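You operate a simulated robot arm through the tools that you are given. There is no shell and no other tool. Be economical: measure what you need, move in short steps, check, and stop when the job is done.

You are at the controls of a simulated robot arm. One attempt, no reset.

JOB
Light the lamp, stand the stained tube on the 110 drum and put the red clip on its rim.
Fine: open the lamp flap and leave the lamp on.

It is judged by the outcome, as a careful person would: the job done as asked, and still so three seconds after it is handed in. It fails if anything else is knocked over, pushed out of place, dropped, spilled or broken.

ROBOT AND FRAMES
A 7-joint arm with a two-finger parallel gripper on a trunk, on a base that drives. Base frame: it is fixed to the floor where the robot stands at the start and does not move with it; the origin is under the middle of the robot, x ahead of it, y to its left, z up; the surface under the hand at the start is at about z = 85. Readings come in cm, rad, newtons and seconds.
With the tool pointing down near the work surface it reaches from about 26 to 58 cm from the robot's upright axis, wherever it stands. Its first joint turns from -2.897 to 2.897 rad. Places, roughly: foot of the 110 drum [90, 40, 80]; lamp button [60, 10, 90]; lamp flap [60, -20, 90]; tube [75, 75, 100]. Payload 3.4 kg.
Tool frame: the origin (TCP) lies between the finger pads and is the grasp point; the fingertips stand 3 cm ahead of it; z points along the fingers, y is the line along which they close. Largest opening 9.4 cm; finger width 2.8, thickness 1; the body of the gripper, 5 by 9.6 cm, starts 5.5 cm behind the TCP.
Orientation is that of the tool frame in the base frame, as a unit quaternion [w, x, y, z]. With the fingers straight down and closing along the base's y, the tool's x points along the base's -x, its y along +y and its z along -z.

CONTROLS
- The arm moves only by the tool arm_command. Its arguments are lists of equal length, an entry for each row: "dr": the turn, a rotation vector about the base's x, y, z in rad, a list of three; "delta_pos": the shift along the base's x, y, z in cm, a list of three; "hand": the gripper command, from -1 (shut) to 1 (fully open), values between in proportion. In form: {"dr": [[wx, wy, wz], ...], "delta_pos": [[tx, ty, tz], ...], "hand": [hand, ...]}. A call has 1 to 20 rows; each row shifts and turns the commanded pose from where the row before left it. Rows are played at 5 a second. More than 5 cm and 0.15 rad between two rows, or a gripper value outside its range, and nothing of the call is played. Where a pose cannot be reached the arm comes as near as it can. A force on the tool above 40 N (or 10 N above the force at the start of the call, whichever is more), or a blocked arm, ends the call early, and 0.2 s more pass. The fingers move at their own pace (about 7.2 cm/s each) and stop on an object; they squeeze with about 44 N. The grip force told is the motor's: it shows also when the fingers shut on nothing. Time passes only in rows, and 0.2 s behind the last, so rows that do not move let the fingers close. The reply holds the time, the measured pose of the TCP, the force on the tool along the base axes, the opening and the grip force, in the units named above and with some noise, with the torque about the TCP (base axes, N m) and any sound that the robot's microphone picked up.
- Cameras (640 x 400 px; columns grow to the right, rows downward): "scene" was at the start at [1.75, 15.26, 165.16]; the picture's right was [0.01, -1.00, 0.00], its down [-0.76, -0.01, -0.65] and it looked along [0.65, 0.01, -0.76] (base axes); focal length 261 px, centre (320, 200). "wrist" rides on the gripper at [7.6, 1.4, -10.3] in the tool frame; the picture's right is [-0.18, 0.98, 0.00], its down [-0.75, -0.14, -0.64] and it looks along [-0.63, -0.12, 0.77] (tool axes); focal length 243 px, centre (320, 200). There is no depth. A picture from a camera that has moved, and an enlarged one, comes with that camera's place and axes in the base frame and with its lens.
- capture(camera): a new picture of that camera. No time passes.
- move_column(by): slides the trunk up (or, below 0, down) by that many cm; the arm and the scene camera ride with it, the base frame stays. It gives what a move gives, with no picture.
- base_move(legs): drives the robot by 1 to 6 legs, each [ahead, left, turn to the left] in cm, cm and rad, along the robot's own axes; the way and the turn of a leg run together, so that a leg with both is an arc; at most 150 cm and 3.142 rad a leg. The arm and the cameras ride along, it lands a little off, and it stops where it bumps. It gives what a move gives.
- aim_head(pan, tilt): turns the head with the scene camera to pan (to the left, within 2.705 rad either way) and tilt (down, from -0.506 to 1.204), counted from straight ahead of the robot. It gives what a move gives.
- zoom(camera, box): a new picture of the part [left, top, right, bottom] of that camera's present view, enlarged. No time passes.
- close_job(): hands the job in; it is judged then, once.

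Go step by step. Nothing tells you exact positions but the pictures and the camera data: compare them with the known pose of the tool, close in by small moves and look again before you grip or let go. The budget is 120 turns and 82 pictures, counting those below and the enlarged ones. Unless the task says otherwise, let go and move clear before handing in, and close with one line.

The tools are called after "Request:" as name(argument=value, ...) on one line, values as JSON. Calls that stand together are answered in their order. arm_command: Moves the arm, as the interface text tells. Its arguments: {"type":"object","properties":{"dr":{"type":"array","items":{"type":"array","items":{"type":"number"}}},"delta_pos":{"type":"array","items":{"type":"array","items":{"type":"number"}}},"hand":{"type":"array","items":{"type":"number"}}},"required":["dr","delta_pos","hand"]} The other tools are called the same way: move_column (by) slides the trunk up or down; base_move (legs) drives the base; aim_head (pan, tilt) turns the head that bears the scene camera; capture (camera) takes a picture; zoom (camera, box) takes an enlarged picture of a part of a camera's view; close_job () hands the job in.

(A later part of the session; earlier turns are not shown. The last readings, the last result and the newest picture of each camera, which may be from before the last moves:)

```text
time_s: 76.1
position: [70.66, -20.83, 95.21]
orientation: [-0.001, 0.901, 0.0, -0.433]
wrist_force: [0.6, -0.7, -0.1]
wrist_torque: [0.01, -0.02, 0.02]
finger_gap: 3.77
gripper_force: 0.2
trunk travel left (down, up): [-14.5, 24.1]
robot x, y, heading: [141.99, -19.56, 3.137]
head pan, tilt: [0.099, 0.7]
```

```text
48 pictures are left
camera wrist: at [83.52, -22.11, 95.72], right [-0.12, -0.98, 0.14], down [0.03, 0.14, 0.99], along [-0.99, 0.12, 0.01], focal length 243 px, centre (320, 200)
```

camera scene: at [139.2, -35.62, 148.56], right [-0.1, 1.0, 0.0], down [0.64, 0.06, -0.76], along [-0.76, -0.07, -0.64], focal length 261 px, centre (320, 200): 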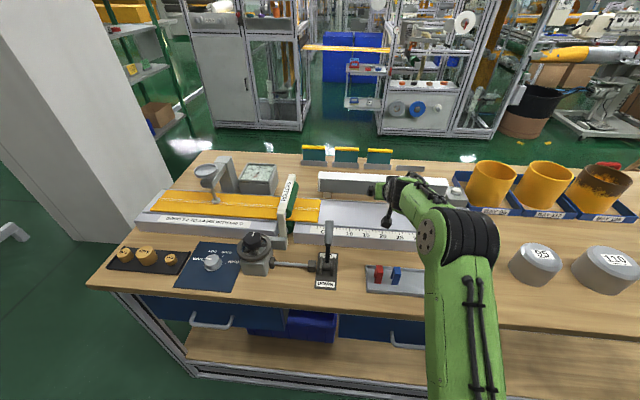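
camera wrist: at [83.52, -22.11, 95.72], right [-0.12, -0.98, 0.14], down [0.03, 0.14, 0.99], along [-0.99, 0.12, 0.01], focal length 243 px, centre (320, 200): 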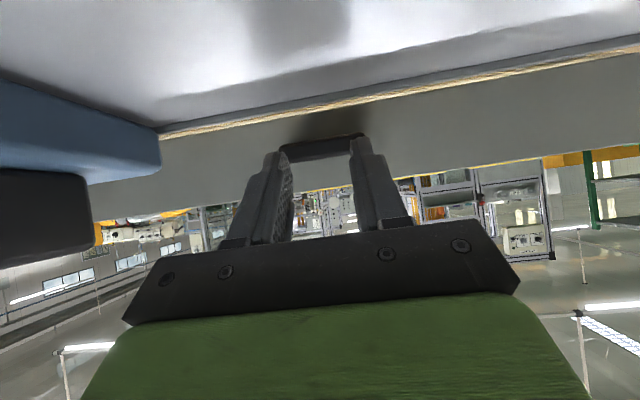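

The fingers slipped off because only their corners held the handle; the flap did not move. I reopen and go deeper, feeling for the flap face.

Request:
arm_command(dr=[[0, 0, 0], [0, 0, 0], [0, 0, 0], [0, 0, 0], [0, 0, 0]], delta_pos=[[0, 0, 0], [0, 0, 0], [-1, 0, -0.6], [-1.1, 0, -0.7], [-0.3, 0, 0]], hand=[0.7, 0.7, 0.7, 0.7, 0.7])

Request:
arm_command(dr=[[0, 0, 0], [0, 0, 0]], delta_pos=[[-0.3, 0, 0], [-0.2, 0, 0]], hand=[0.7, 0.7])

Request:
zoom(camera="wrist", box=[200, 90, 440, 240])

```text
time_s: 77.3
position: [68.26, -21.01, 93.96]
orientation: [-0.001, 0.901, 0.0, -0.434]
wrist_force: [-0.8, -0.6, 0.1]
wrist_torque: [-0.01, -0.01, 0.01]
finger_gap: 8.01
gripper_force: 0.0
trunk travel left (down, up): [-14.5, 24.1]
robot x, y, heading: [141.66, -19.82, 3.137]
head pan, tilt: [0.099, 0.7]
```

```text
time_s: 77.9
position: [67.69, -20.83, 93.99]
orientation: [-0.001, 0.901, 0.001, -0.434]
wrist_force: [1.2, -0.1, 0.6]
wrist_torque: [0.01, -0.01, -0.04]
finger_gap: 8.0
gripper_force: 0.0
trunk travel left (down, up): [-14.5, 24.1]
robot x, y, heading: [141.8, -20.03, 3.136]
head pan, tilt: [0.099, 0.7]
```

```text
2.67 times, centred on (320, 165) of wrist
camera zoom: at [80.47, -22.11, 94.45], right [-0.12, -0.98, 0.14], down [0.03, 0.14, 0.99], along [-0.99, 0.12, 0.02], focal length 647 px, centre (320, 293)
```

zoom: 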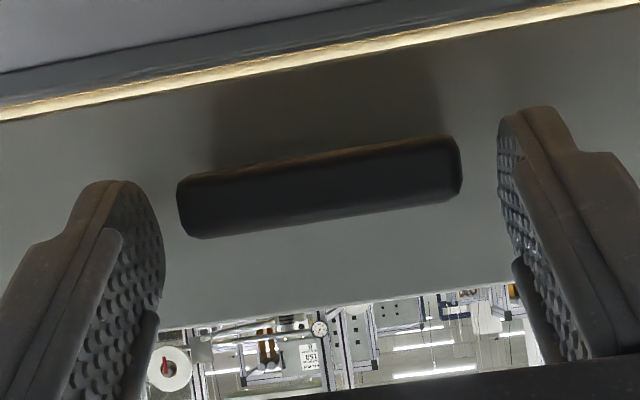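

Still no contact with the face, and the handle's front is near x = 66.8, so I advance a bit more and then grip.

Request:
arm_command(dr=[[0, 0, 0], [0, 0, 0], [0, 0, 0]], delta_pos=[[-0.25, 0, -0.1], [-0.25, 0, -0.1], [-0.2, 0, -0.1]], hand=[0.7, 0.7, 0.7])

Request:
arm_command(dr=[[0, 0, 0], [0, 0, 0], [0, 0, 0]], delta_pos=[[0, 0, 0], [0, 0, 0], [0, 0, 0]], hand=[0, -0.3, -0.5])

Request:
zoom(camera="wrist", box=[200, 90, 440, 240])

```text
time_s: 78.7
position: [67.41, -20.78, 93.72]
orientation: [-0.001, 0.9, -0.001, -0.435]
wrist_force: [22.1, -0.2, 3.6]
wrist_torque: [-0.19, -0.02, -0.26]
finger_gap: 7.94
gripper_force: 0.0
trunk travel left (down, up): [-14.5, 24.1]
robot x, y, heading: [141.59, -19.62, 3.137]
head pan, tilt: [0.099, 0.7]
```

```text
time_s: 79.5
position: [67.41, -20.87, 93.76]
orientation: [-0.001, 0.901, -0.001, -0.434]
wrist_force: [26.5, -2.4, 0.6]
wrist_torque: [-0.56, -0.13, -0.73]
finger_gap: 5.97
gripper_force: 44.9
trunk travel left (down, up): [-14.5, 24.1]
robot x, y, heading: [141.86, -19.78, 3.138]
head pan, tilt: [0.099, 0.7]
```

```text
2.67 times, centred on (320, 165) of wrist
camera zoom: at [80.14, -22.17, 94.3], right [-0.12, -0.98, 0.14], down [0.03, 0.14, 0.99], along [-0.99, 0.12, 0.02], focal length 647 px, centre (320, 293)
```

zoom: 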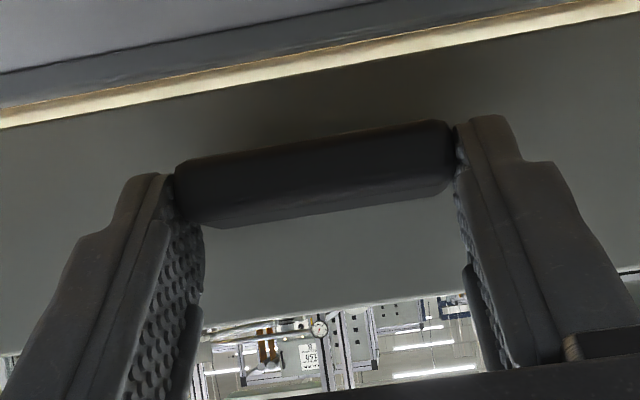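

Now the tips touch the flap face and the handle is held deeper. I pull again, more gently, along the arc.

Request:
arm_command(dr=[[0, 0, 0], [0, 0, 0], [0, 0, 0], [0, 0, 0]], delta_pos=[[0.45, 0, 0.1], [0.35, 0, 0.17], [0.35, 0, 0.22], [0.3, 0, 0.26]], hand=[-1, -1, -1, -1])

Request:
zoom(camera="wrist", box=[160, 65, 480, 265])

```text
time_s: 80.5
position: [68.1, -20.8, 94.1]
orientation: [-0.001, 0.901, 0.0, -0.434]
wrist_force: [-28.3, -5.1, -4.4]
wrist_torque: [-0.46, -0.39, -0.51]
finger_gap: 5.99
gripper_force: 45.4
trunk travel left (down, up): [-14.5, 24.1]
robot x, y, heading: [141.65, -19.88, 3.133]
head pan, tilt: [0.099, 0.7]
```

```text
2.00 times, centred on (320, 165) of wrist
camera zoom: at [80.84, -22.18, 94.63], right [-0.12, -0.98, 0.14], down [0.03, 0.14, 0.99], along [-0.99, 0.12, 0.01], focal length 485 px, centre (320, 270)
```

zoom: 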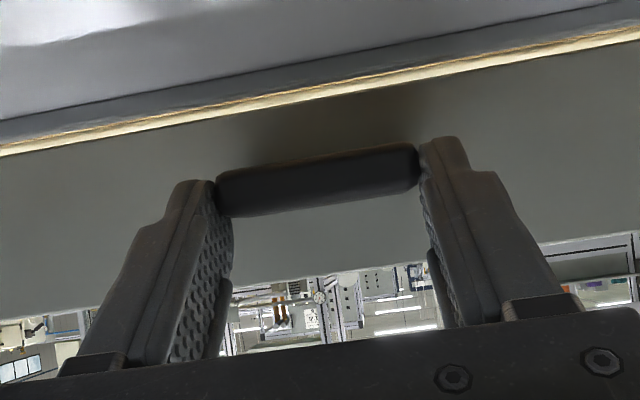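

Pulling outward met about 28 N and the handle did not move, so I don't want to force it. I ease the pull back and test whether it lifts or lowers instead.

Request:
arm_command(dr=[[0, 0, 0], [0, 0, 0], [0, 0, 0], [0, 0, 0]], delta_pos=[[-0.8, 0, -0.3], [0, 0, 0.3], [0, 0, 0.4], [0, 0, 0.4]], hand=[-1, -1, -1, -1])

Request:
zoom(camera="wrist", box=[160, 65, 480, 265])

```text
time_s: 81.5
position: [68.0, -20.92, 94.31]
orientation: [-0.001, 0.905, 0.001, -0.425]
wrist_force: [21.0, -4.5, -27.7]
wrist_torque: [-0.22, -0.98, -0.05]
finger_gap: 5.99
gripper_force: 45.0
trunk travel left (down, up): [-14.5, 24.1]
robot x, y, heading: [141.54, -19.57, 3.139]
head pan, tilt: [0.099, 0.7]
```

```text
2.00 times, centred on (320, 165) of wrist
camera zoom: at [80.75, -22.19, 95.1], right [-0.12, -0.98, 0.14], down [0.01, 0.14, 0.99], along [-0.99, 0.12, 0.0], focal length 485 px, centre (320, 270)
```

zoom: 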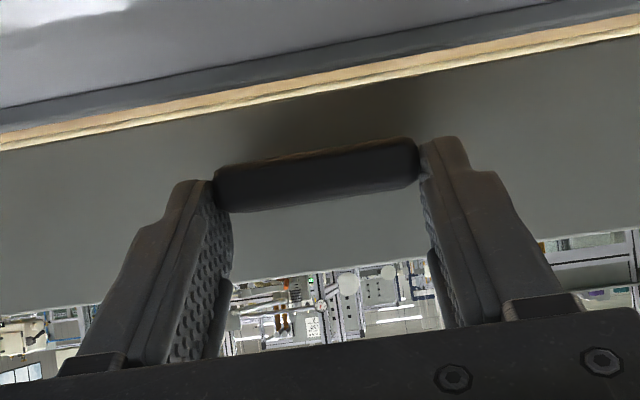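

Neither direction gives at about 28 N, so the hinge may simply be stiff. I relax the lift and pull outward with a steadily growing force, still under the limit.

Request:
arm_command(dr=[[0, 0, 0], [0, 0, 0], [0, 0, 0], [0, 0, 0], [0, 0, 0], [0, 0, 0]], delta_pos=[[0.5, 0, -0.6], [0.4, 0, 0], [0.3, 0, 0.05], [0.3, 0, 0.05], [0.2, 0, 0.05], [0.2, 0, 0.05]], hand=[-1, -1, -1, -1, -1, -1])

Request:
capture(camera="wrist")

```text
time_s: 82.9
position: [69.2, -20.83, 94.85]
orientation: [-0.002, 0.899, 0.0, -0.437]
wrist_force: [-33.0, -4.6, 3.3]
wrist_torque: [-0.4, 0.29, -0.14]
finger_gap: 5.94
gripper_force: 45.5
trunk travel left (down, up): [-14.5, 24.1]
robot x, y, heading: [141.48, -19.87, 3.136]
head pan, tilt: [0.099, 0.7]
```

```text
43 pictures are left
camera wrist: at [81.96, -22.16, 95.39], right [-0.12, -0.98, 0.14], down [0.04, 0.14, 0.99], along [-0.99, 0.12, 0.02], focal length 243 px, centre (320, 200)
```

wrist: 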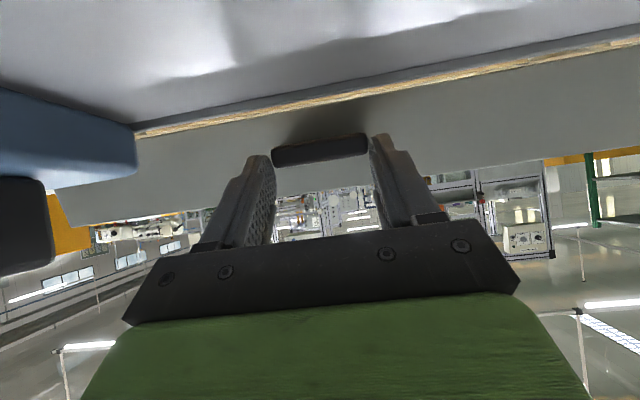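

The TCP was forced upward as it came out, which means the flap is now turning about its top edge. I keep following the arc, more upward now.

Request:
arm_command(dr=[[0, 0, 0], [0, 0, 0], [0, 0, 0], [0, 0, 0]], delta_pos=[[0.3, 0, 0.4], [0.25, 0, 0.4], [0.2, 0, 0.45], [0.15, 0, 0.45]], hand=[-1, -1, -1, -1])

Request:
capture(camera="wrist")

```text
time_s: 83.9
position: [70.8, -20.62, 96.69]
orientation: [-0.002, 0.901, -0.001, -0.434]
wrist_force: [-0.2, 0.0, -0.6]
wrist_torque: [0.01, 0.01, -0.01]
finger_gap: 0.03
gripper_force: 33.3
trunk travel left (down, up): [-14.5, 24.1]
robot x, y, heading: [141.81, -19.41, 3.136]
head pan, tilt: [0.099, 0.7]
```

```text
42 pictures are left
camera wrist: at [83.69, -21.96, 97.17], right [-0.12, -0.98, 0.14], down [0.03, 0.14, 0.99], along [-0.99, 0.12, 0.02], focal length 243 px, centre (320, 200)
```

wrist: 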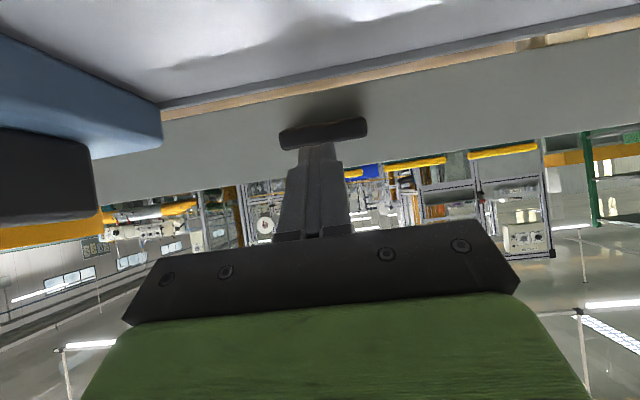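

The fingers slipped off again, but the handle now sits a little higher and further out, so the flap has started to move. I regrip it deeply and will follow its arc in smaller steps.

Request:
arm_command(dr=[[0, 0, 0], [0, 0, 0], [0, 0, 0], [0, 0, 0], [0, 0, 0], [0, 0, 0]], delta_pos=[[0.5, 0, 0.4], [0, 0, 0], [0, 0, 0], [-1, -0.2, -0.9], [-1, 0, -1], [-1.2, 0, -1]], hand=[0.7, 0.7, 0.7, 0.7, 0.7, 0.7])

Request:
arm_command(dr=[[0, 0, 0], [0, 0, 0], [0, 0, 0], [0, 0, 0]], delta_pos=[[-0.3, 0, 0], [-0.25, 0, 0], [-0.25, 0, 0], [0, 0, 0]], hand=[0.7, 0.7, 0.7, 0.7])

Request:
zoom(camera="wrist", box=[160, 65, 480, 265])

```text
time_s: 85.3
position: [67.83, -21.06, 94.04]
orientation: [-0.001, 0.901, 0.0, -0.433]
wrist_force: [2.7, -0.2, -0.2]
wrist_torque: [-0.04, 0.0, -0.04]
finger_gap: 7.99
gripper_force: 0.0
trunk travel left (down, up): [-14.5, 24.1]
robot x, y, heading: [141.99, -19.61, 3.136]
head pan, tilt: [0.099, 0.7]
```

```text
time_s: 86.3
position: [67.42, -21.06, 93.93]
orientation: [-0.001, 0.902, 0.0, -0.432]
wrist_force: [27.8, -0.3, -8.5]
wrist_torque: [-0.3, -0.48, -0.22]
finger_gap: 8.01
gripper_force: 0.0
trunk travel left (down, up): [-14.5, 24.1]
robot x, y, heading: [141.78, -19.45, 3.145]
head pan, tilt: [0.099, 0.7]
```

```text
2.00 times, centred on (320, 165) of wrist
camera zoom: at [80.12, -22.32, 94.51], right [-0.12, -0.98, 0.14], down [0.03, 0.14, 0.99], along [-0.99, 0.12, 0.01], focal length 485 px, centre (320, 270)
```

zoom: 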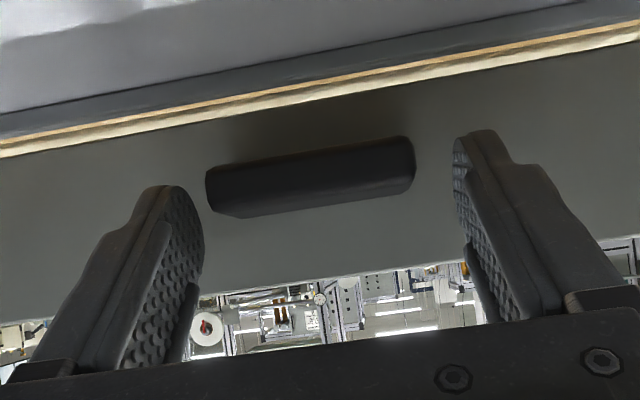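

Contact with the flap face again. I grip and pull slowly.

Request:
arm_command(dr=[[0, 0, 0], [0, 0, 0], [0, 0, 0], [0, 0, 0], [0, 0, 0], [0, 0, 0], [0, 0, 0], [0, 0, 0], [0, 0, 0]], delta_pos=[[0, 0, 0], [0, 0, 0], [0, 0, 0], [0.5, 0, 0.1], [0.4, 0, 0.1], [0.3, 0, 0.1], [0.3, 0, 0.1], [0.2, 0, 0.1], [0.2, 0, 0.1]], hand=[-1, -1, -1, -1, -1, -1, -1, -1, -1])

Request:
zoom(camera="wrist", box=[160, 65, 480, 265])

```text
time_s: 88.3
position: [68.7, -20.85, 94.44]
orientation: [-0.001, 0.9, -0.001, -0.435]
wrist_force: [-30.0, 6.6, 5.6]
wrist_torque: [0.08, 0.26, -0.04]
finger_gap: 6.02
gripper_force: 45.2
trunk travel left (down, up): [-14.5, 24.1]
robot x, y, heading: [141.37, -19.71, 3.138]
head pan, tilt: [0.099, 0.7]
```

```text
2.00 times, centred on (320, 165) of wrist
camera zoom: at [81.37, -22.2, 94.99], right [-0.12, -0.98, 0.14], down [0.04, 0.14, 0.99], along [-0.99, 0.12, 0.02], focal length 485 px, centre (320, 270)
```

zoom: 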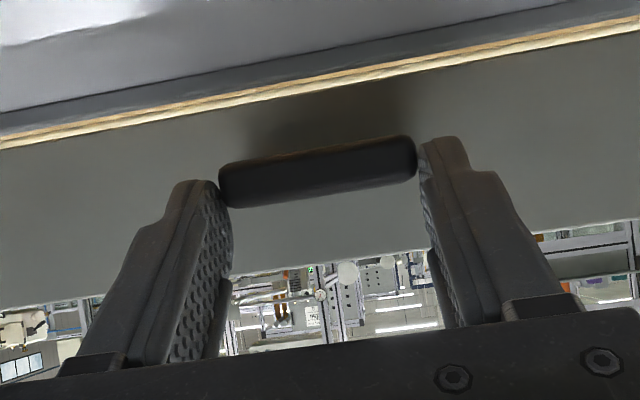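

The handle has moved out by about 0.6 cm and up, so the flap does turn, stiffly, with some slip. I continue along the arc direction to learn whether it stays where it is left.

Request:
arm_command(dr=[[0, 0, 0], [0, 0, 0], [0, 0, 0], [0, 0, 0], [0, 0, 0]], delta_pos=[[0, 0, 0.3], [0.1, 0, 0.2], [0.15, 0, 0.15], [0.15, 0, 0.15], [0.1, 0, 0.1]], hand=[-1, -1, -1, -1, -1])

Request:
arm_command(dr=[[0, 0, 0], [0, 0, 0], [0, 0, 0]], delta_pos=[[0, 0, 0], [0, 0, 0], [0, 0, 0]], hand=[0.7, 0.7, 0.7])

Request:
zoom(camera="wrist", box=[160, 65, 480, 265])

```text
time_s: 89.5
position: [69.18, -20.88, 94.83]
orientation: [-0.001, 0.903, 0.0, -0.429]
wrist_force: [-19.0, 10.4, -15.5]
wrist_torque: [0.15, -0.78, -0.13]
finger_gap: 5.97
gripper_force: 44.6
trunk travel left (down, up): [-14.5, 24.1]
robot x, y, heading: [141.75, -20.33, 3.138]
head pan, tilt: [0.099, 0.7]
```

```text
time_s: 90.3
position: [69.38, -21.21, 95.54]
orientation: [-0.001, 0.901, 0.0, -0.434]
wrist_force: [0.4, -1.0, 0.1]
wrist_torque: [0.02, 0.02, -0.03]
finger_gap: 7.98
gripper_force: 0.1
trunk travel left (down, up): [-14.5, 24.1]
robot x, y, heading: [141.65, -19.42, 3.141]
head pan, tilt: [0.099, 0.7]
```

```text
2.00 times, centred on (320, 165) of wrist
camera zoom: at [82.16, -22.43, 96.04], right [-0.12, -0.98, 0.14], down [0.03, 0.14, 0.99], along [-0.99, 0.12, 0.02], focal length 485 px, centre (320, 270)
```

zoom: 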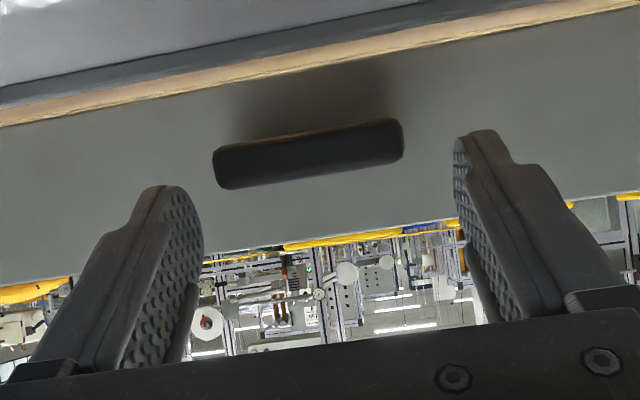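

I check with the head camera whether the flap's end stands away from the lamp body.

Request:
zoom(camera="scene", box=[300, 160, 460, 260])

```text
4.00 times, centred on (380, 210) of scene
camera zoom: at [139.18, -35.61, 148.56], right [-0.1, 1.0, 0.0], down [0.64, 0.06, -0.76], along [-0.76, -0.07, -0.64], focal length 1043 px, centre (80, 160)
```

zoom: 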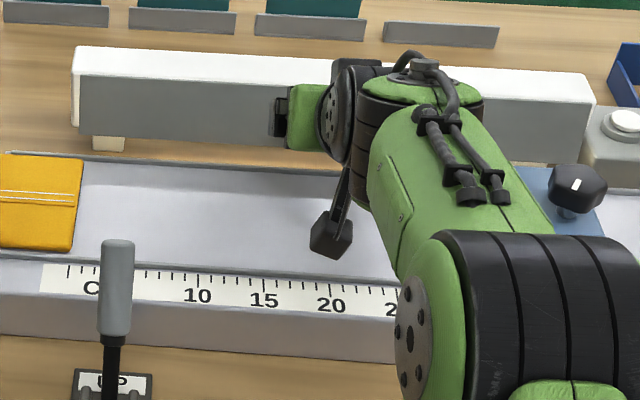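

The flap seems slightly ajar now. I regrip a little less deep, so as not to push it shut, and pull along the arc again.

Request:
arm_command(dr=[[0, 0, 0], [0, 0, 0], [0, 0, 0], [0, 0, 0], [0, 0, 0]], delta_pos=[[-0.6, 0.15, -0.5], [-0.6, 0.15, -0.5], [0, 0, 0], [0, 0, 0], [0, 0, 0]], hand=[0.7, 0.7, -1, -1, -1])

Request:
arm_command(dr=[[0, 0, 0], [0, 0, 0], [0, 0, 0], [0, 0, 0], [0, 0, 0], [0, 0, 0]], delta_pos=[[0.3, 0, 0.2], [0.2, 0, 0.15], [0.2, 0, 0.15], [0.2, 0, 0.15], [0.2, 0, 0.15], [0.1, 0, 0.1]], hand=[-1, -1, -1, -1, -1, -1])

Request:
zoom(camera="wrist", box=[160, 65, 480, 265])

```text
time_s: 91.5
position: [68.15, -20.81, 94.46]
orientation: [0.0, 0.901, 0.0, -0.434]
wrist_force: [-2.0, -3.7, -0.1]
wrist_torque: [-0.74, 0.04, 0.19]
finger_gap: 5.96
gripper_force: 44.8
trunk travel left (down, up): [-14.5, 24.1]
robot x, y, heading: [141.34, -19.45, 3.136]
head pan, tilt: [0.099, 0.7]
```

```text
time_s: 92.9
position: [68.98, -20.8, 94.98]
orientation: [-0.001, 0.902, 0.001, -0.432]
wrist_force: [-25.7, -6.2, -10.6]
wrist_torque: [-0.32, -0.51, 0.02]
finger_gap: 5.99
gripper_force: 45.3
trunk travel left (down, up): [-14.5, 24.1]
robot x, y, heading: [141.58, -19.71, 3.137]
head pan, tilt: [0.099, 0.7]
```

```text
2.00 times, centred on (320, 165) of wrist
camera zoom: at [81.77, -22.17, 95.56], right [-0.12, -0.98, 0.14], down [0.03, 0.14, 0.99], along [-0.99, 0.12, 0.01], focal length 485 px, centre (320, 270)
```

zoom: 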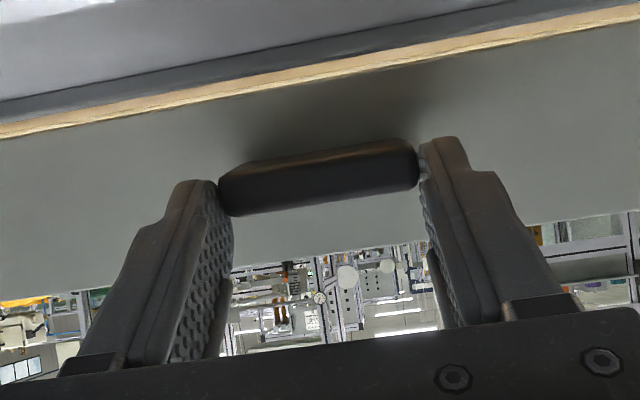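

Progress: the handle is now near (67.2, 92.9). I keep pulling steadily.

Request:
arm_command(dr=[[0, 0, 0], [0, 0, 0], [0, 0, 0], [0, 0, 0], [0, 0, 0], [0, 0, 0], [0, 0, 0], [0, 0, 0]], delta_pos=[[0.1, 0, 0.1], [0, 0, 0], [0.1, 0, 0.1], [0, 0, 0], [0.1, 0, 0.1], [0, 0, 0], [0.1, 0, 0.1], [0, 0, 0]], hand=[-1, -1, -1, -1, -1, -1, -1, -1])

Request:
zoom(camera="wrist", box=[160, 65, 480, 265])

```text
time_s: 94.7
position: [69.44, -20.99, 95.33]
orientation: [-0.001, 0.903, 0.001, -0.431]
wrist_force: [-20.3, -10.5, -15.5]
wrist_torque: [-0.66, -0.75, -0.35]
finger_gap: 5.98
gripper_force: 45.3
trunk travel left (down, up): [-14.5, 24.1]
robot x, y, heading: [141.65, -19.9, 3.138]
head pan, tilt: [0.099, 0.7]
```

```text
2.00 times, centred on (320, 165) of wrist
camera zoom: at [82.2, -22.18, 95.96], right [-0.12, -0.98, 0.14], down [0.03, 0.14, 0.99], along [-0.99, 0.12, 0.01], focal length 485 px, centre (320, 270)
```

zoom: 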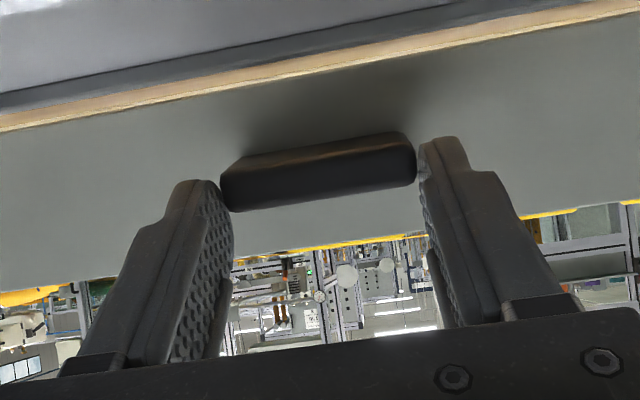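

The handle has visibly tilted, so it is working. I regrip deeper and continue.

Request:
arm_command(dr=[[0, 0, 0], [0, 0, 0], [0, 0, 0], [0, 0, 0], [0, 0, 0], [0, 0, 0], [0, 0, 0]], delta_pos=[[0, 0, 0], [0, 0, 0], [-0.7, 0.1, -0.5], [-0.6, 0.1, -0.5], [0, 0, 0], [0, 0, 0], [0, 0, 0]], hand=[0.7, 0.7, 0.7, 0.7, -1, -1, -1])

Request:
arm_command(dr=[[0, 0, 0], [0, 0, 0], [0, 0, 0], [0, 0, 0], [0, 0, 0], [0, 0, 0], [0, 0, 0], [0, 0, 0], [0, 0, 0]], delta_pos=[[0.3, 0, 0.25], [0.2, 0, 0.2], [0.2, 0, 0.2], [0.15, 0, 0.2], [0.1, 0, 0.15], [0, 0, 0], [0.1, 0, 0.15], [0, 0, 0], [0.1, 0, 0.15]], hand=[-1, -1, -1, -1, -1, -1, -1, -1, -1])

Request:
zoom(camera="wrist", box=[160, 65, 480, 265])

```text
time_s: 96.3
position: [68.4, -20.88, 94.86]
orientation: [0.0, 0.901, 0.001, -0.435]
wrist_force: [-2.7, -13.2, 0.3]
wrist_torque: [-0.58, 0.04, -0.28]
finger_gap: 5.99
gripper_force: 45.0
trunk travel left (down, up): [-14.5, 24.1]
robot x, y, heading: [141.63, -19.63, 3.137]
head pan, tilt: [0.099, 0.7]
```

```text
time_s: 98.3
position: [69.32, -20.86, 95.53]
orientation: [-0.001, 0.902, 0.002, -0.431]
wrist_force: [-21.3, -18.6, -16.9]
wrist_torque: [-0.58, -0.78, -0.41]
finger_gap: 5.99
gripper_force: 44.7
trunk travel left (down, up): [-14.5, 24.1]
robot x, y, heading: [141.66, -19.59, 3.138]
head pan, tilt: [0.099, 0.7]
```

```text
2.00 times, centred on (320, 165) of wrist
camera zoom: at [82.12, -22.15, 96.16], right [-0.11, -0.98, 0.14], down [0.02, 0.14, 0.99], along [-0.99, 0.12, 0.01], focal length 485 px, centre (320, 270)
```

zoom: 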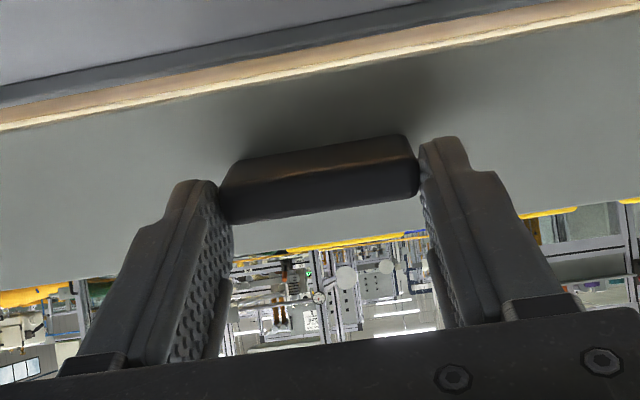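

It keeps opening. I regrip, recentre slightly in y, and continue with more upward pull.

Request:
arm_command(dr=[[0, 0, 0], [0, 0, 0], [0, 0, 0], [0, 0, 0], [0, 0, 0], [0, 0, 0], [0, 0, 0]], delta_pos=[[0, -0.3, 0], [0, 0, 0], [-0.6, 0, -0.55], [-0.5, 0, -0.5], [0, 0, 0], [0, 0, 0], [0, 0, 0]], hand=[0.7, 0.7, 0.7, 0.7, -1, -1, -1])

Request:
arm_command(dr=[[0, 0, 0], [0, 0, 0], [0, 0, 0], [0, 0, 0], [0, 0, 0], [0, 0, 0], [0, 0, 0], [0, 0, 0], [0, 0, 0], [0, 0, 0]], delta_pos=[[0.25, 0, 0.3], [0.2, 0, 0.25], [0.15, 0, 0.2], [0.1, 0, 0.2], [0.1, 0, 0.15], [0, 0, 0], [0.1, 0, 0.15], [0, 0, 0], [0.1, 0, 0.15], [0, 0, 0]], hand=[-1, -1, -1, -1, -1, -1, -1, -1, -1, -1])

Request:
zoom(camera="wrist", box=[160, 65, 480, 265])

```text
time_s: 99.9
position: [68.35, -20.87, 95.02]
orientation: [0.0, 0.901, 0.001, -0.435]
wrist_force: [-0.9, -2.2, -0.3]
wrist_torque: [-0.3, 0.03, 0.19]
finger_gap: 5.99
gripper_force: 45.3
trunk travel left (down, up): [-14.5, 24.1]
robot x, y, heading: [141.93, -19.57, 3.14]
head pan, tilt: [0.099, 0.7]
```

```text
time_s: 102.1
position: [69.23, -20.97, 95.99]
orientation: [-0.001, 0.903, 0.0, -0.431]
wrist_force: [-15.2, -4.3, -22.6]
wrist_torque: [-0.26, -0.98, -0.08]
finger_gap: 5.99
gripper_force: 45.2
trunk travel left (down, up): [-14.5, 24.1]
robot x, y, heading: [141.63, -19.59, 3.141]
head pan, tilt: [0.099, 0.7]
```

```text
2.00 times, centred on (320, 165) of wrist
camera zoom: at [81.98, -22.18, 96.58], right [-0.12, -0.98, 0.14], down [0.03, 0.14, 0.99], along [-0.99, 0.12, 0.01], focal length 485 px, centre (320, 270)
```

zoom: 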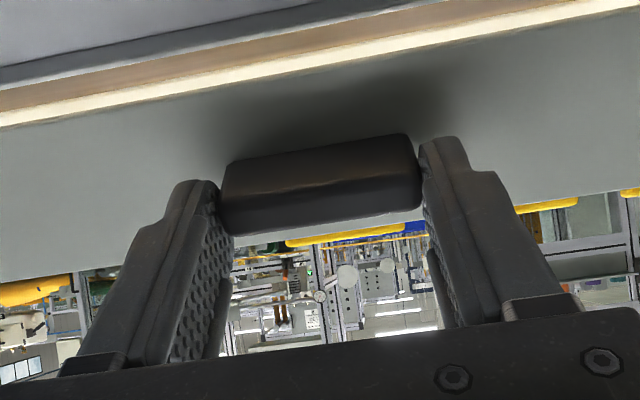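

The flap keeps opening and more light shows below it. I repeat the cycle.

Request:
arm_command(dr=[[0, 0, 0], [0, 0, 0], [0, 0, 0], [0, 0, 0], [0, 0, 0], [0, 0, 0], [0, 0, 0]], delta_pos=[[0, 0, 0], [0, 0, 0], [-0.5, 0, -0.6], [-0.4, 0, -0.4], [0, 0, 0], [0, 0, 0], [0, 0, 0]], hand=[0.7, 0.7, 0.7, 0.7, -1, -1, -1])

Request:
arm_command(dr=[[0, 0, 0], [0, 0, 0], [0, 0, 0], [0, 0, 0], [0, 0, 0], [0, 0, 0], [0, 0, 0], [0, 0, 0], [0, 0, 0], [0, 0, 0]], delta_pos=[[0.15, 0, 0.3], [0.15, 0, 0.3], [0.1, 0, 0.25], [0.1, 0, 0.25], [0.05, 0, 0.2], [0, 0, 0], [0.05, 0, 0.2], [0, 0, 0], [0.05, 0, 0.2], [0, 0, 0]], hand=[-1, -1, -1, -1, -1, -1, -1, -1, -1, -1])

Request:
zoom(camera="wrist", box=[160, 65, 480, 265])

```text
time_s: 103.7
position: [68.53, -20.91, 95.45]
orientation: [-0.001, 0.901, 0.0, -0.434]
wrist_force: [-2.5, -1.7, 0.2]
wrist_torque: [-0.39, 0.11, 0.2]
finger_gap: 5.98
gripper_force: 45.2
trunk travel left (down, up): [-14.5, 24.1]
robot x, y, heading: [141.65, -19.98, 3.138]
head pan, tilt: [0.099, 0.7]
```

```text
time_s: 105.9
position: [69.15, -20.83, 96.6]
orientation: [-0.001, 0.903, 0.0, -0.43]
wrist_force: [-7.9, -5.0, -25.3]
wrist_torque: [-0.18, -1.1, 0.04]
finger_gap: 5.98
gripper_force: 45.0
trunk travel left (down, up): [-14.5, 24.1]
robot x, y, heading: [141.78, -19.51, 3.142]
head pan, tilt: [0.099, 0.7]
```

```text
2.00 times, centred on (320, 165) of wrist
camera zoom: at [81.77, -22.18, 97.2], right [-0.12, -0.98, 0.14], down [0.02, 0.14, 0.99], along [-0.99, 0.12, 0.01], focal length 485 px, centre (320, 270)
```

zoom: 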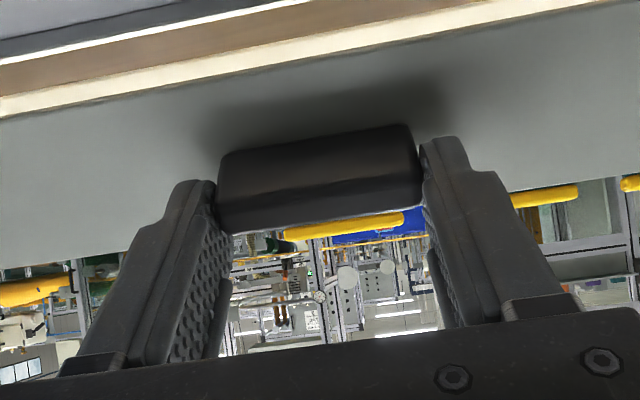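

It is well past half way. I continue the same cycle, now nearly straight up.

Request:
arm_command(dr=[[0, 0, 0], [0, 0, 0], [0, 0, 0], [0, 0, 0], [0, 0, 0], [0, 0, 0], [0, 0, 0]], delta_pos=[[0, 0, 0], [0, 0, 0], [-0.4, 0, -0.6], [-0.3, 0, -0.4], [0, 0, 0], [0, 0, 0], [0, 0, 0]], hand=[0.7, 0.7, 0.7, 0.7, -1, -1, -1])

Request:
arm_command(dr=[[0, 0, 0], [0, 0, 0], [0, 0, 0], [0, 0, 0], [0, 0, 0], [0, 0, 0], [0, 0, 0], [0, 0, 0], [0, 0, 0], [0, 0, 0]], delta_pos=[[0.1, 0, 0.35], [0.05, 0, 0.35], [0, 0, 0.3], [0, 0, 0.3], [0, 0, 0.2], [0, 0, 0], [0, 0, 0.2], [0, 0, 0], [0, 0, 0.2], [0, 0, 0]], hand=[-1, -1, -1, -1, -1, -1, -1, -1, -1, -1])

Request:
zoom(camera="wrist", box=[160, 65, 480, 265])

```text
time_s: 107.5
position: [68.49, -20.79, 96.24]
orientation: [0.0, 0.901, 0.001, -0.434]
wrist_force: [-1.5, -0.8, -0.1]
wrist_torque: [-0.45, 0.07, 0.38]
finger_gap: 5.99
gripper_force: 45.5
trunk travel left (down, up): [-14.5, 24.1]
robot x, y, heading: [141.61, -19.54, 3.136]
head pan, tilt: [0.099, 0.7]
```

```text
time_s: 109.7
position: [68.56, -20.82, 97.4]
orientation: [-0.001, 0.904, 0.001, -0.428]
wrist_force: [-1.1, -5.0, -26.0]
wrist_torque: [-0.23, -1.03, 0.03]
finger_gap: 5.98
gripper_force: 45.9
trunk travel left (down, up): [-14.5, 24.1]
robot x, y, heading: [141.52, -19.85, 3.138]
head pan, tilt: [0.099, 0.7]
```

```text
2.00 times, centred on (320, 165) of wrist
camera zoom: at [81.35, -22.17, 98.06], right [-0.12, -0.98, 0.14], down [0.02, 0.14, 0.99], along [-0.99, 0.12, 0.0], focal length 485 px, centre (320, 270)
```

zoom: 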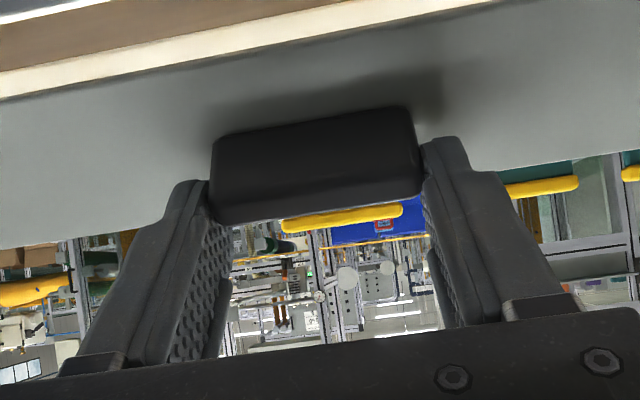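

The flap is about 60 degrees open. I let go, back off, shut the fingers, and go in under its lower edge to push it up the rest of the way.

Request:
arm_command(dr=[[0, 0, 0], [0, 0, 0], [0, 0, 0], [0, 0, 0], [0, 0, 0], [0, 0, 0], [0, 0, 0], [0, 0, 0]], delta_pos=[[0, 0, 0], [0, 0, 0], [1.5, 0, 1], [2, 0, 1], [2.5, 0, 0], [1, 0, -2.5], [0, 0, -2], [0, 0, -1]], hand=[0.7, 0.7, 0.7, 0.7, -1, -1, -1, -1])

Request:
capture(camera="wrist")

Request:
zoom(camera="scene", box=[300, 160, 460, 260])

```text
time_s: 111.5
position: [75.64, -20.93, 94.62]
orientation: [-0.001, 0.901, 0.0, -0.434]
wrist_force: [0.3, 0.2, 0.4]
wrist_torque: [0.03, 0.0, 0.03]
finger_gap: 0.0
gripper_force: 33.0
trunk travel left (down, up): [-14.5, 24.1]
robot x, y, heading: [141.82, -19.5, 3.137]
head pan, tilt: [0.099, 0.7]
```

```text
31 pictures are left
camera wrist: at [88.41, -22.13, 95.04], right [-0.12, -0.98, 0.14], down [0.03, 0.14, 0.99], along [-0.99, 0.12, 0.02], focal length 243 px, centre (320, 200)
```

wrist: 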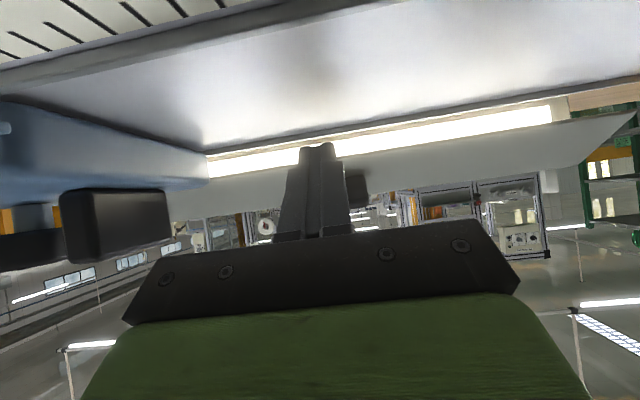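

```text
4.00 times, centred on (380, 210) of scene
camera zoom: at [139.19, -35.62, 148.56], right [-0.1, 1.0, 0.0], down [0.64, 0.06, -0.76], along [-0.76, -0.07, -0.64], focal length 1043 px, centre (80, 160)
```

zoom: 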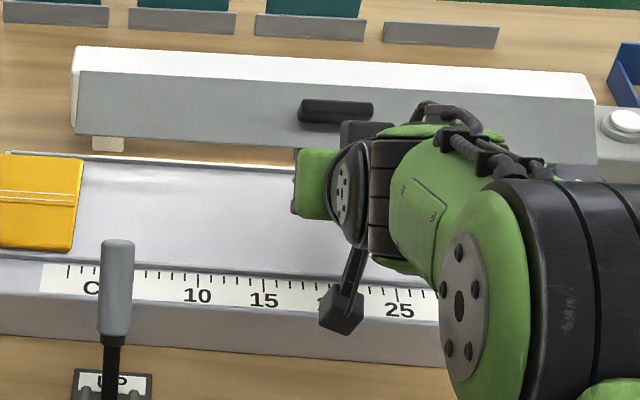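

The lamp is lit and the flap is well open. I go in under its edge and push upward for the remaining part.

Request:
arm_command(dr=[[0, 0, 0], [0, 0, 0], [0, 0, 0], [0, 0, 0]], delta_pos=[[0, 0, -1], [0, 0, -1], [-1.8, 0, 0], [-1.8, 0, 0]], hand=[-1, -1, -1, -1])

Request:
arm_command(dr=[[0, 0, 0], [0, 0, 0], [0, 0, 0], [0, 0, 0], [0, 0, 0]], delta_pos=[[-0.3, 0, 0.5], [-0.2, 0, 0.7], [0, 0, 0.7], [0, 0, 0.7], [0, 0, 0.7]], hand=[-1, -1, -1, -1, -1])

Request:
capture(camera="wrist")

```text
time_s: 112.5
position: [72.47, -20.91, 92.92]
orientation: [-0.001, 0.899, 0.0, -0.437]
wrist_force: [-1.1, -0.3, 4.9]
wrist_torque: [0.0, -0.36, -0.02]
finger_gap: 0.0
gripper_force: 33.0
trunk travel left (down, up): [-14.5, 24.1]
robot x, y, heading: [141.31, -19.6, 3.137]
head pan, tilt: [0.099, 0.7]
```

```text
time_s: 113.3
position: [72.28, -20.83, 93.14]
orientation: [-0.001, 0.908, 0.0, -0.419]
wrist_force: [3.3, 0.3, 0.8]
wrist_torque: [0.01, -0.16, -0.02]
finger_gap: 0.0
gripper_force: 32.9
trunk travel left (down, up): [-14.5, 24.1]
robot x, y, heading: [141.53, -19.83, 3.137]
head pan, tilt: [0.099, 0.7]
stopped in row 4: the force on the tool passed its limit at 45 N (the readings are from after the stop); the commanded pose is now the measured one
```

```text
29 pictures are left
camera wrist: at [84.96, -22.16, 94.03], right [-0.12, -0.98, 0.14], down [0.0, 0.14, 0.99], along [-0.99, 0.12, -0.02], focal length 243 px, centre (320, 200)
```

wrist: 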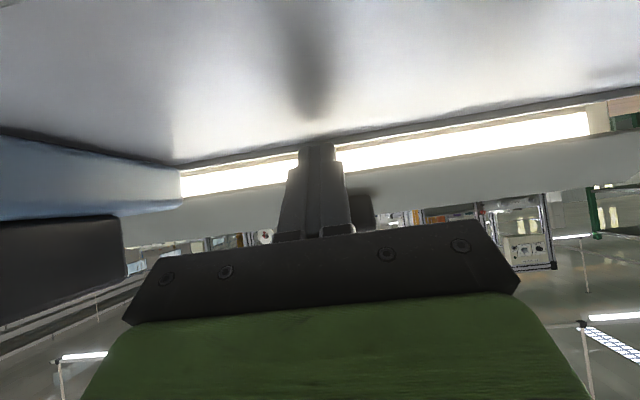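

Pushing from below mostly jams, so I go back to the grip-and-lift cycle that works, from above the handle.

Request:
arm_command(dr=[[0, 0, 0], [0, 0, 0], [0, 0, 0], [0, 0, 0], [0, 0, 0], [0, 0, 0], [0, 0, 0], [0, 0, 0], [0, 0, 0], [0, 0, 0], [0, 0, 0], [0, 0, 0]], delta_pos=[[1, 0, -0.2], [2.5, 0, 0], [0, 0, 4], [0, 0, 3], [-2, 0, 0], [-1.8, 0, 0], [-1.8, 0, -1.4], [-1.2, 0, -1], [-0.5, 0, -0.5], [0, 0, 0], [0, 0, 0], [0, 0, 0]], hand=[-1, -1, -1, 0.7, 0.7, 0.7, 0.7, 0.7, 0.7, -1, -1, -1])

Request:
zoom(camera="wrist", box=[160, 65, 480, 265])

```text
time_s: 116.0
position: [68.47, -20.85, 97.11]
orientation: [0.0, 0.907, 0.001, -0.421]
wrist_force: [-1.4, -1.0, 0.8]
wrist_torque: [-0.21, 0.09, 0.21]
finger_gap: 5.98
gripper_force: 44.9
trunk travel left (down, up): [-14.5, 24.1]
robot x, y, heading: [141.85, -19.75, 3.135]
head pan, tilt: [0.099, 0.7]
```

```text
2.00 times, centred on (320, 165) of wrist
camera zoom: at [81.17, -22.18, 97.92], right [-0.12, -0.98, 0.14], down [0.0, 0.14, 0.99], along [-0.99, 0.12, -0.01], focal length 485 px, centre (320, 270)
```

zoom: 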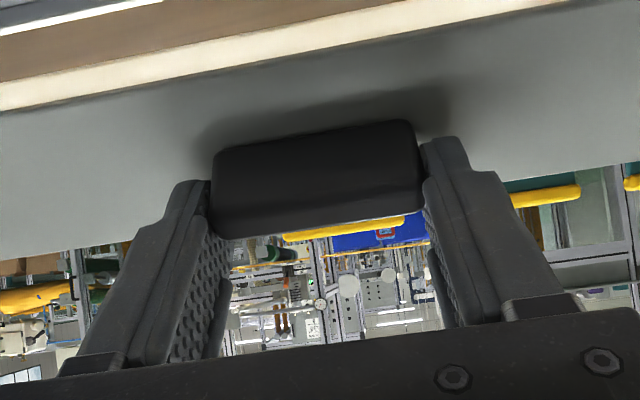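

Gripped again. I lift, regrip a little lower and lift again.

Request:
arm_command(dr=[[0, 0, 0], [0, 0, 0], [0, 0, 0], [0, 0, 0], [0, 0, 0], [0, 0, 0], [0, 0, 0], [0, 0, 0], [0, 0, 0], [0, 0, 0], [0, 0, 0], [0, 0, 0], [0, 0, 0], [0, 0, 0], [0, 0, 0], [0, 0, 0]], delta_pos=[[0, 0, 0.35], [0, 0, 0.35], [0, 0, 0.3], [0, 0, 0.3], [-0.05, 0, 0.2], [0, 0, 0], [-0.05, 0, 0.2], [0, 0, 0], [-0.05, 0, 0.2], [0, 0, 0], [0, 0, 0], [0, 0, 0], [-0.15, 0, -0.9], [0, 0, 0], [0, 0, 0], [0, 0, 0]], hand=[-1, -1, -1, -1, -1, -1, -1, -1, -1, -1, 0.7, 0.7, 0.7, -1, -1, -1])

Request:
arm_command(dr=[[0, 0, 0], [0, 0, 0], [0, 0, 0], [0, 0, 0], [0, 0, 0], [0, 0, 0], [0, 0, 0], [0, 0, 0], [0, 0, 0], [0, 0, 0]], delta_pos=[[-0.05, 0, 0.35], [-0.1, 0, 0.35], [-0.1, 0, 0.3], [-0.1, 0, 0.3], [-0.1, 0, 0.2], [0, 0, 0], [-0.1, 0, 0.2], [0, 0, 0], [-0.1, 0, 0.2], [0, 0, 0]], hand=[-1, -1, -1, -1, -1, -1, -1, -1, -1, -1])

Request:
zoom(camera="wrist", box=[160, 65, 480, 265])

```text
time_s: 119.3
position: [68.11, -20.89, 98.2]
orientation: [0.0, 0.907, 0.0, -0.421]
wrist_force: [-4.8, -0.8, 1.0]
wrist_torque: [-0.38, 0.2, 0.2]
finger_gap: 5.96
gripper_force: 45.4
trunk travel left (down, up): [-14.5, 24.1]
robot x, y, heading: [142.0, -19.64, 3.141]
head pan, tilt: [0.099, 0.7]
```

```text
time_s: 121.5
position: [67.45, -20.92, 99.39]
orientation: [-0.001, 0.91, 0.0, -0.415]
wrist_force: [10.3, -0.5, -23.5]
wrist_torque: [-0.25, -1.23, 0.22]
finger_gap: 5.96
gripper_force: 45.0
trunk travel left (down, up): [-14.5, 24.1]
robot x, y, heading: [142.12, -19.48, 3.133]
head pan, tilt: [0.099, 0.7]
```

```text
2.00 times, centred on (320, 165) of wrist
camera zoom: at [80.16, -22.18, 100.48], right [-0.12, -0.98, 0.14], down [-0.01, 0.14, 0.99], along [-0.99, 0.12, -0.03], focal length 485 px, centre (320, 270)
```

zoom: 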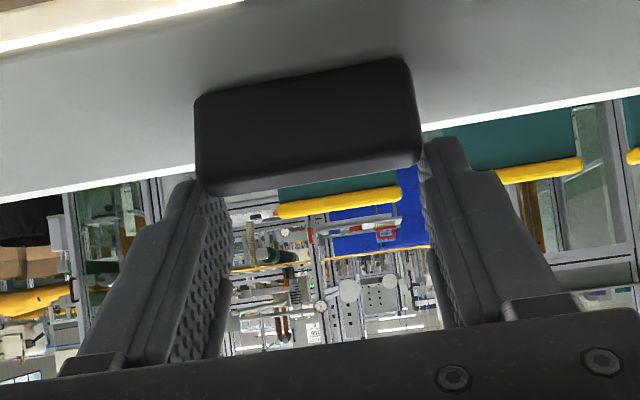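

The flap is now nearly horizontal. I let go, back off, and this time push from beneath where the leverage is good.

Request:
arm_command(dr=[[0, 0, 0], [0, 0, 0], [0, 0, 0], [0, 0, 0], [0, 0, 0], [0, 0, 0], [0, 0, 0], [0, 0, 0]], delta_pos=[[0, 0, 0], [0, 0, 0], [1.5, 0, 1.2], [2.5, 0, 1.5], [4, 0, 0], [0, 0, -4], [0, 0, -4], [-2, 0, -0.5]], hand=[0.7, 0.7, 0.7, 0.7, 0.7, -1, -1, -1])

Request:
capture(camera="wrist")

```text
time_s: 123.3
position: [73.48, -20.61, 93.97]
orientation: [-0.001, 0.907, 0.001, -0.421]
wrist_force: [0.1, -0.8, 0.3]
wrist_torque: [0.0, 0.01, 0.01]
finger_gap: 0.0
gripper_force: 29.4
trunk travel left (down, up): [-14.5, 24.1]
robot x, y, heading: [141.35, -19.84, 3.137]
head pan, tilt: [0.099, 0.7]
```

```text
26 pictures are left
camera wrist: at [86.14, -22.06, 94.94], right [-0.12, -0.98, 0.14], down [0.0, 0.14, 0.99], along [-0.99, 0.12, -0.01], focal length 243 px, centre (320, 200)
```

wrist: 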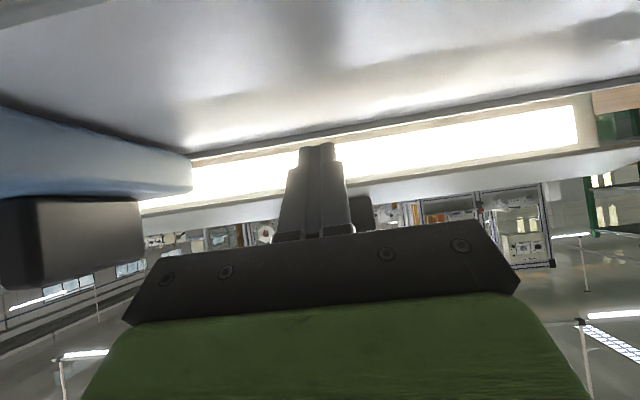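

The lamp face is fully exposed. One push upward to bring the flap up further.

Request:
arm_command(dr=[[0, 0, 0], [0, 0, 0], [0, 0, 0], [0, 0, 0], [0, 0, 0], [0, 0, 0], [0, 0, 0], [0, 0, 0], [0, 0, 0]], delta_pos=[[-1.6, 0, -0.3], [0, 0, 0.5], [0, 0, 0.5], [0, 0, 0.5], [0, 0, 0.5], [0, 0, 0.5], [0, 0, 0.5], [0, 0, 0.4], [0, 0, 0.4]], hand=[-1, -1, -1, -1, -1, -1, -1, -1, -1])

Request:
arm_command(dr=[[0, 0, 0], [0, 0, 0], [0, 0, 0], [0, 0, 0], [0, 0, 0]], delta_pos=[[0, 0, 0.5], [0, 0, 0.4], [-0.2, 0, 0.4], [-0.2, 0, 0.4], [-0.2, 0, 0.4]], hand=[-1, -1, -1, -1, -1])

Request:
capture(camera="wrist")

```text
time_s: 125.3
position: [72.01, -20.81, 96.66]
orientation: [0.0, 0.912, 0.001, -0.41]
wrist_force: [12.8, 1.8, -33.6]
wrist_torque: [-0.05, -0.83, -0.08]
finger_gap: 0.0
gripper_force: 33.1
trunk travel left (down, up): [-14.5, 24.1]
robot x, y, heading: [142.04, -19.79, 3.138]
head pan, tilt: [0.099, 0.7]
```

```text
time_s: 125.9
position: [72.46, -20.86, 97.14]
orientation: [-0.002, 0.914, 0.0, -0.405]
wrist_force: [2.0, -0.1, -0.7]
wrist_torque: [0.02, -0.07, 0.04]
finger_gap: 0.02
gripper_force: 32.7
trunk travel left (down, up): [-14.5, 24.1]
robot x, y, heading: [141.31, -19.51, 3.139]
head pan, tilt: [0.099, 0.7]
stopped in row 2: the force on the tool passed its limit at 48 N (the readings are from after the stop); the commanded pose is now the measured one
```

```text
25 pictures are left
camera wrist: at [85.14, -22.17, 98.45], right [-0.12, -0.98, 0.13], down [-0.03, 0.14, 0.99], along [-0.99, 0.12, -0.05], focal length 243 px, centre (320, 200)
```

wrist: 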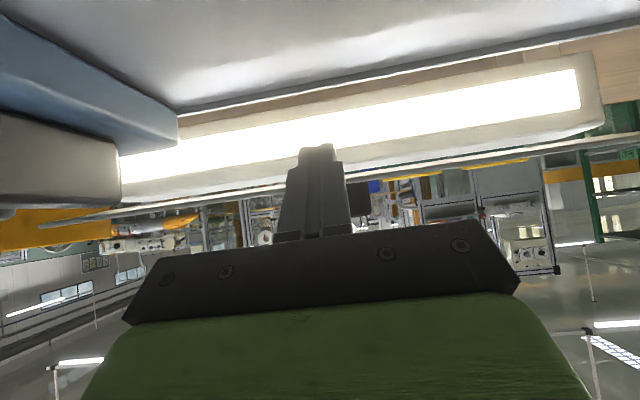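

The flap is fully up (about horizontal or beyond) and the lamp is shining. I back the hand away, fold the arm and raise the trunk, then drive round to the front of the bench for the stained tube.

Request:
arm_command(dr=[[0, 0, 0], [0, 0, 0], [0, 0, 0], [0, 0, 0], [0, -0.1, 0], [0, -0.1, 0], [0, -0.1, 0], [0, -0.1, 0], [0, -0.1, 0], [0, -0.1, 0], [0, -0.1, 0], [0, -0.1, 0], [0, -0.04, 0]], delta_pos=[[1.5, 0, -0.6], [3, 0, -0.3], [3, 0, 2], [2, 0, 4], [2.5, 0, 4], [3, 0, 3], [4, 0, 2], [4, 0, 2], [4, 0, 1], [4, 0, 0], [4, 0, 0], [4, 0, 0], [3, 0, 0]], hand=[-1, -1, -1, -1, -1, -1, -1, -1, -1, -1, -1, -1, -1])

Request:
move_column(by=15)

Request:
capture(camera="scene")

```text
time_s: 128.7
position: [114.57, -20.85, 114.28]
orientation: [-0.002, 1.0, 0.001, 0.004]
wrist_force: [-0.1, 0.5, -0.8]
wrist_torque: [0.04, 0.04, -0.02]
finger_gap: 0.02
gripper_force: 32.8
trunk travel left (down, up): [-14.5, 24.1]
robot x, y, heading: [142.17, -19.77, 3.136]
head pan, tilt: [0.099, 0.7]
```

```text
time_s: 130.4
position: [114.35, -20.68, 129.07]
orientation: [-0.001, 1.0, 0.0, 0.002]
wrist_force: [1.0, 0.3, 0.0]
wrist_torque: [0.0, 0.0, 0.0]
finger_gap: 0.01
gripper_force: 33.4
trunk travel left (down, up): [-29.5, 9.1]
robot x, y, heading: [142.08, -19.5, 3.138]
head pan, tilt: [0.099, 0.7]
```

```text
24 pictures are left
camera scene: at [139.25, -35.62, 163.5], right [-0.1, 1.0, 0.0], down [0.64, 0.06, -0.76], along [-0.76, -0.07, -0.64], focal length 261 px, centre (320, 200)
```

scene: 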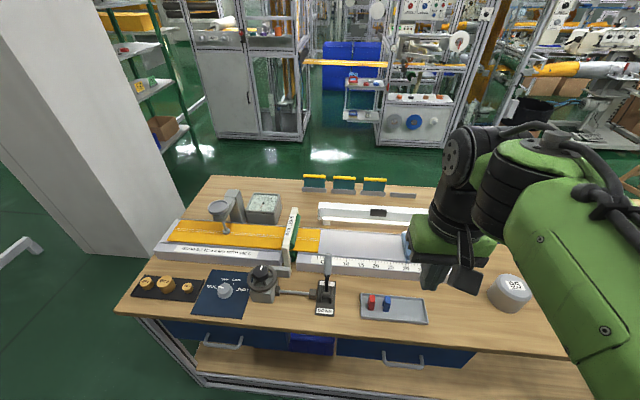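

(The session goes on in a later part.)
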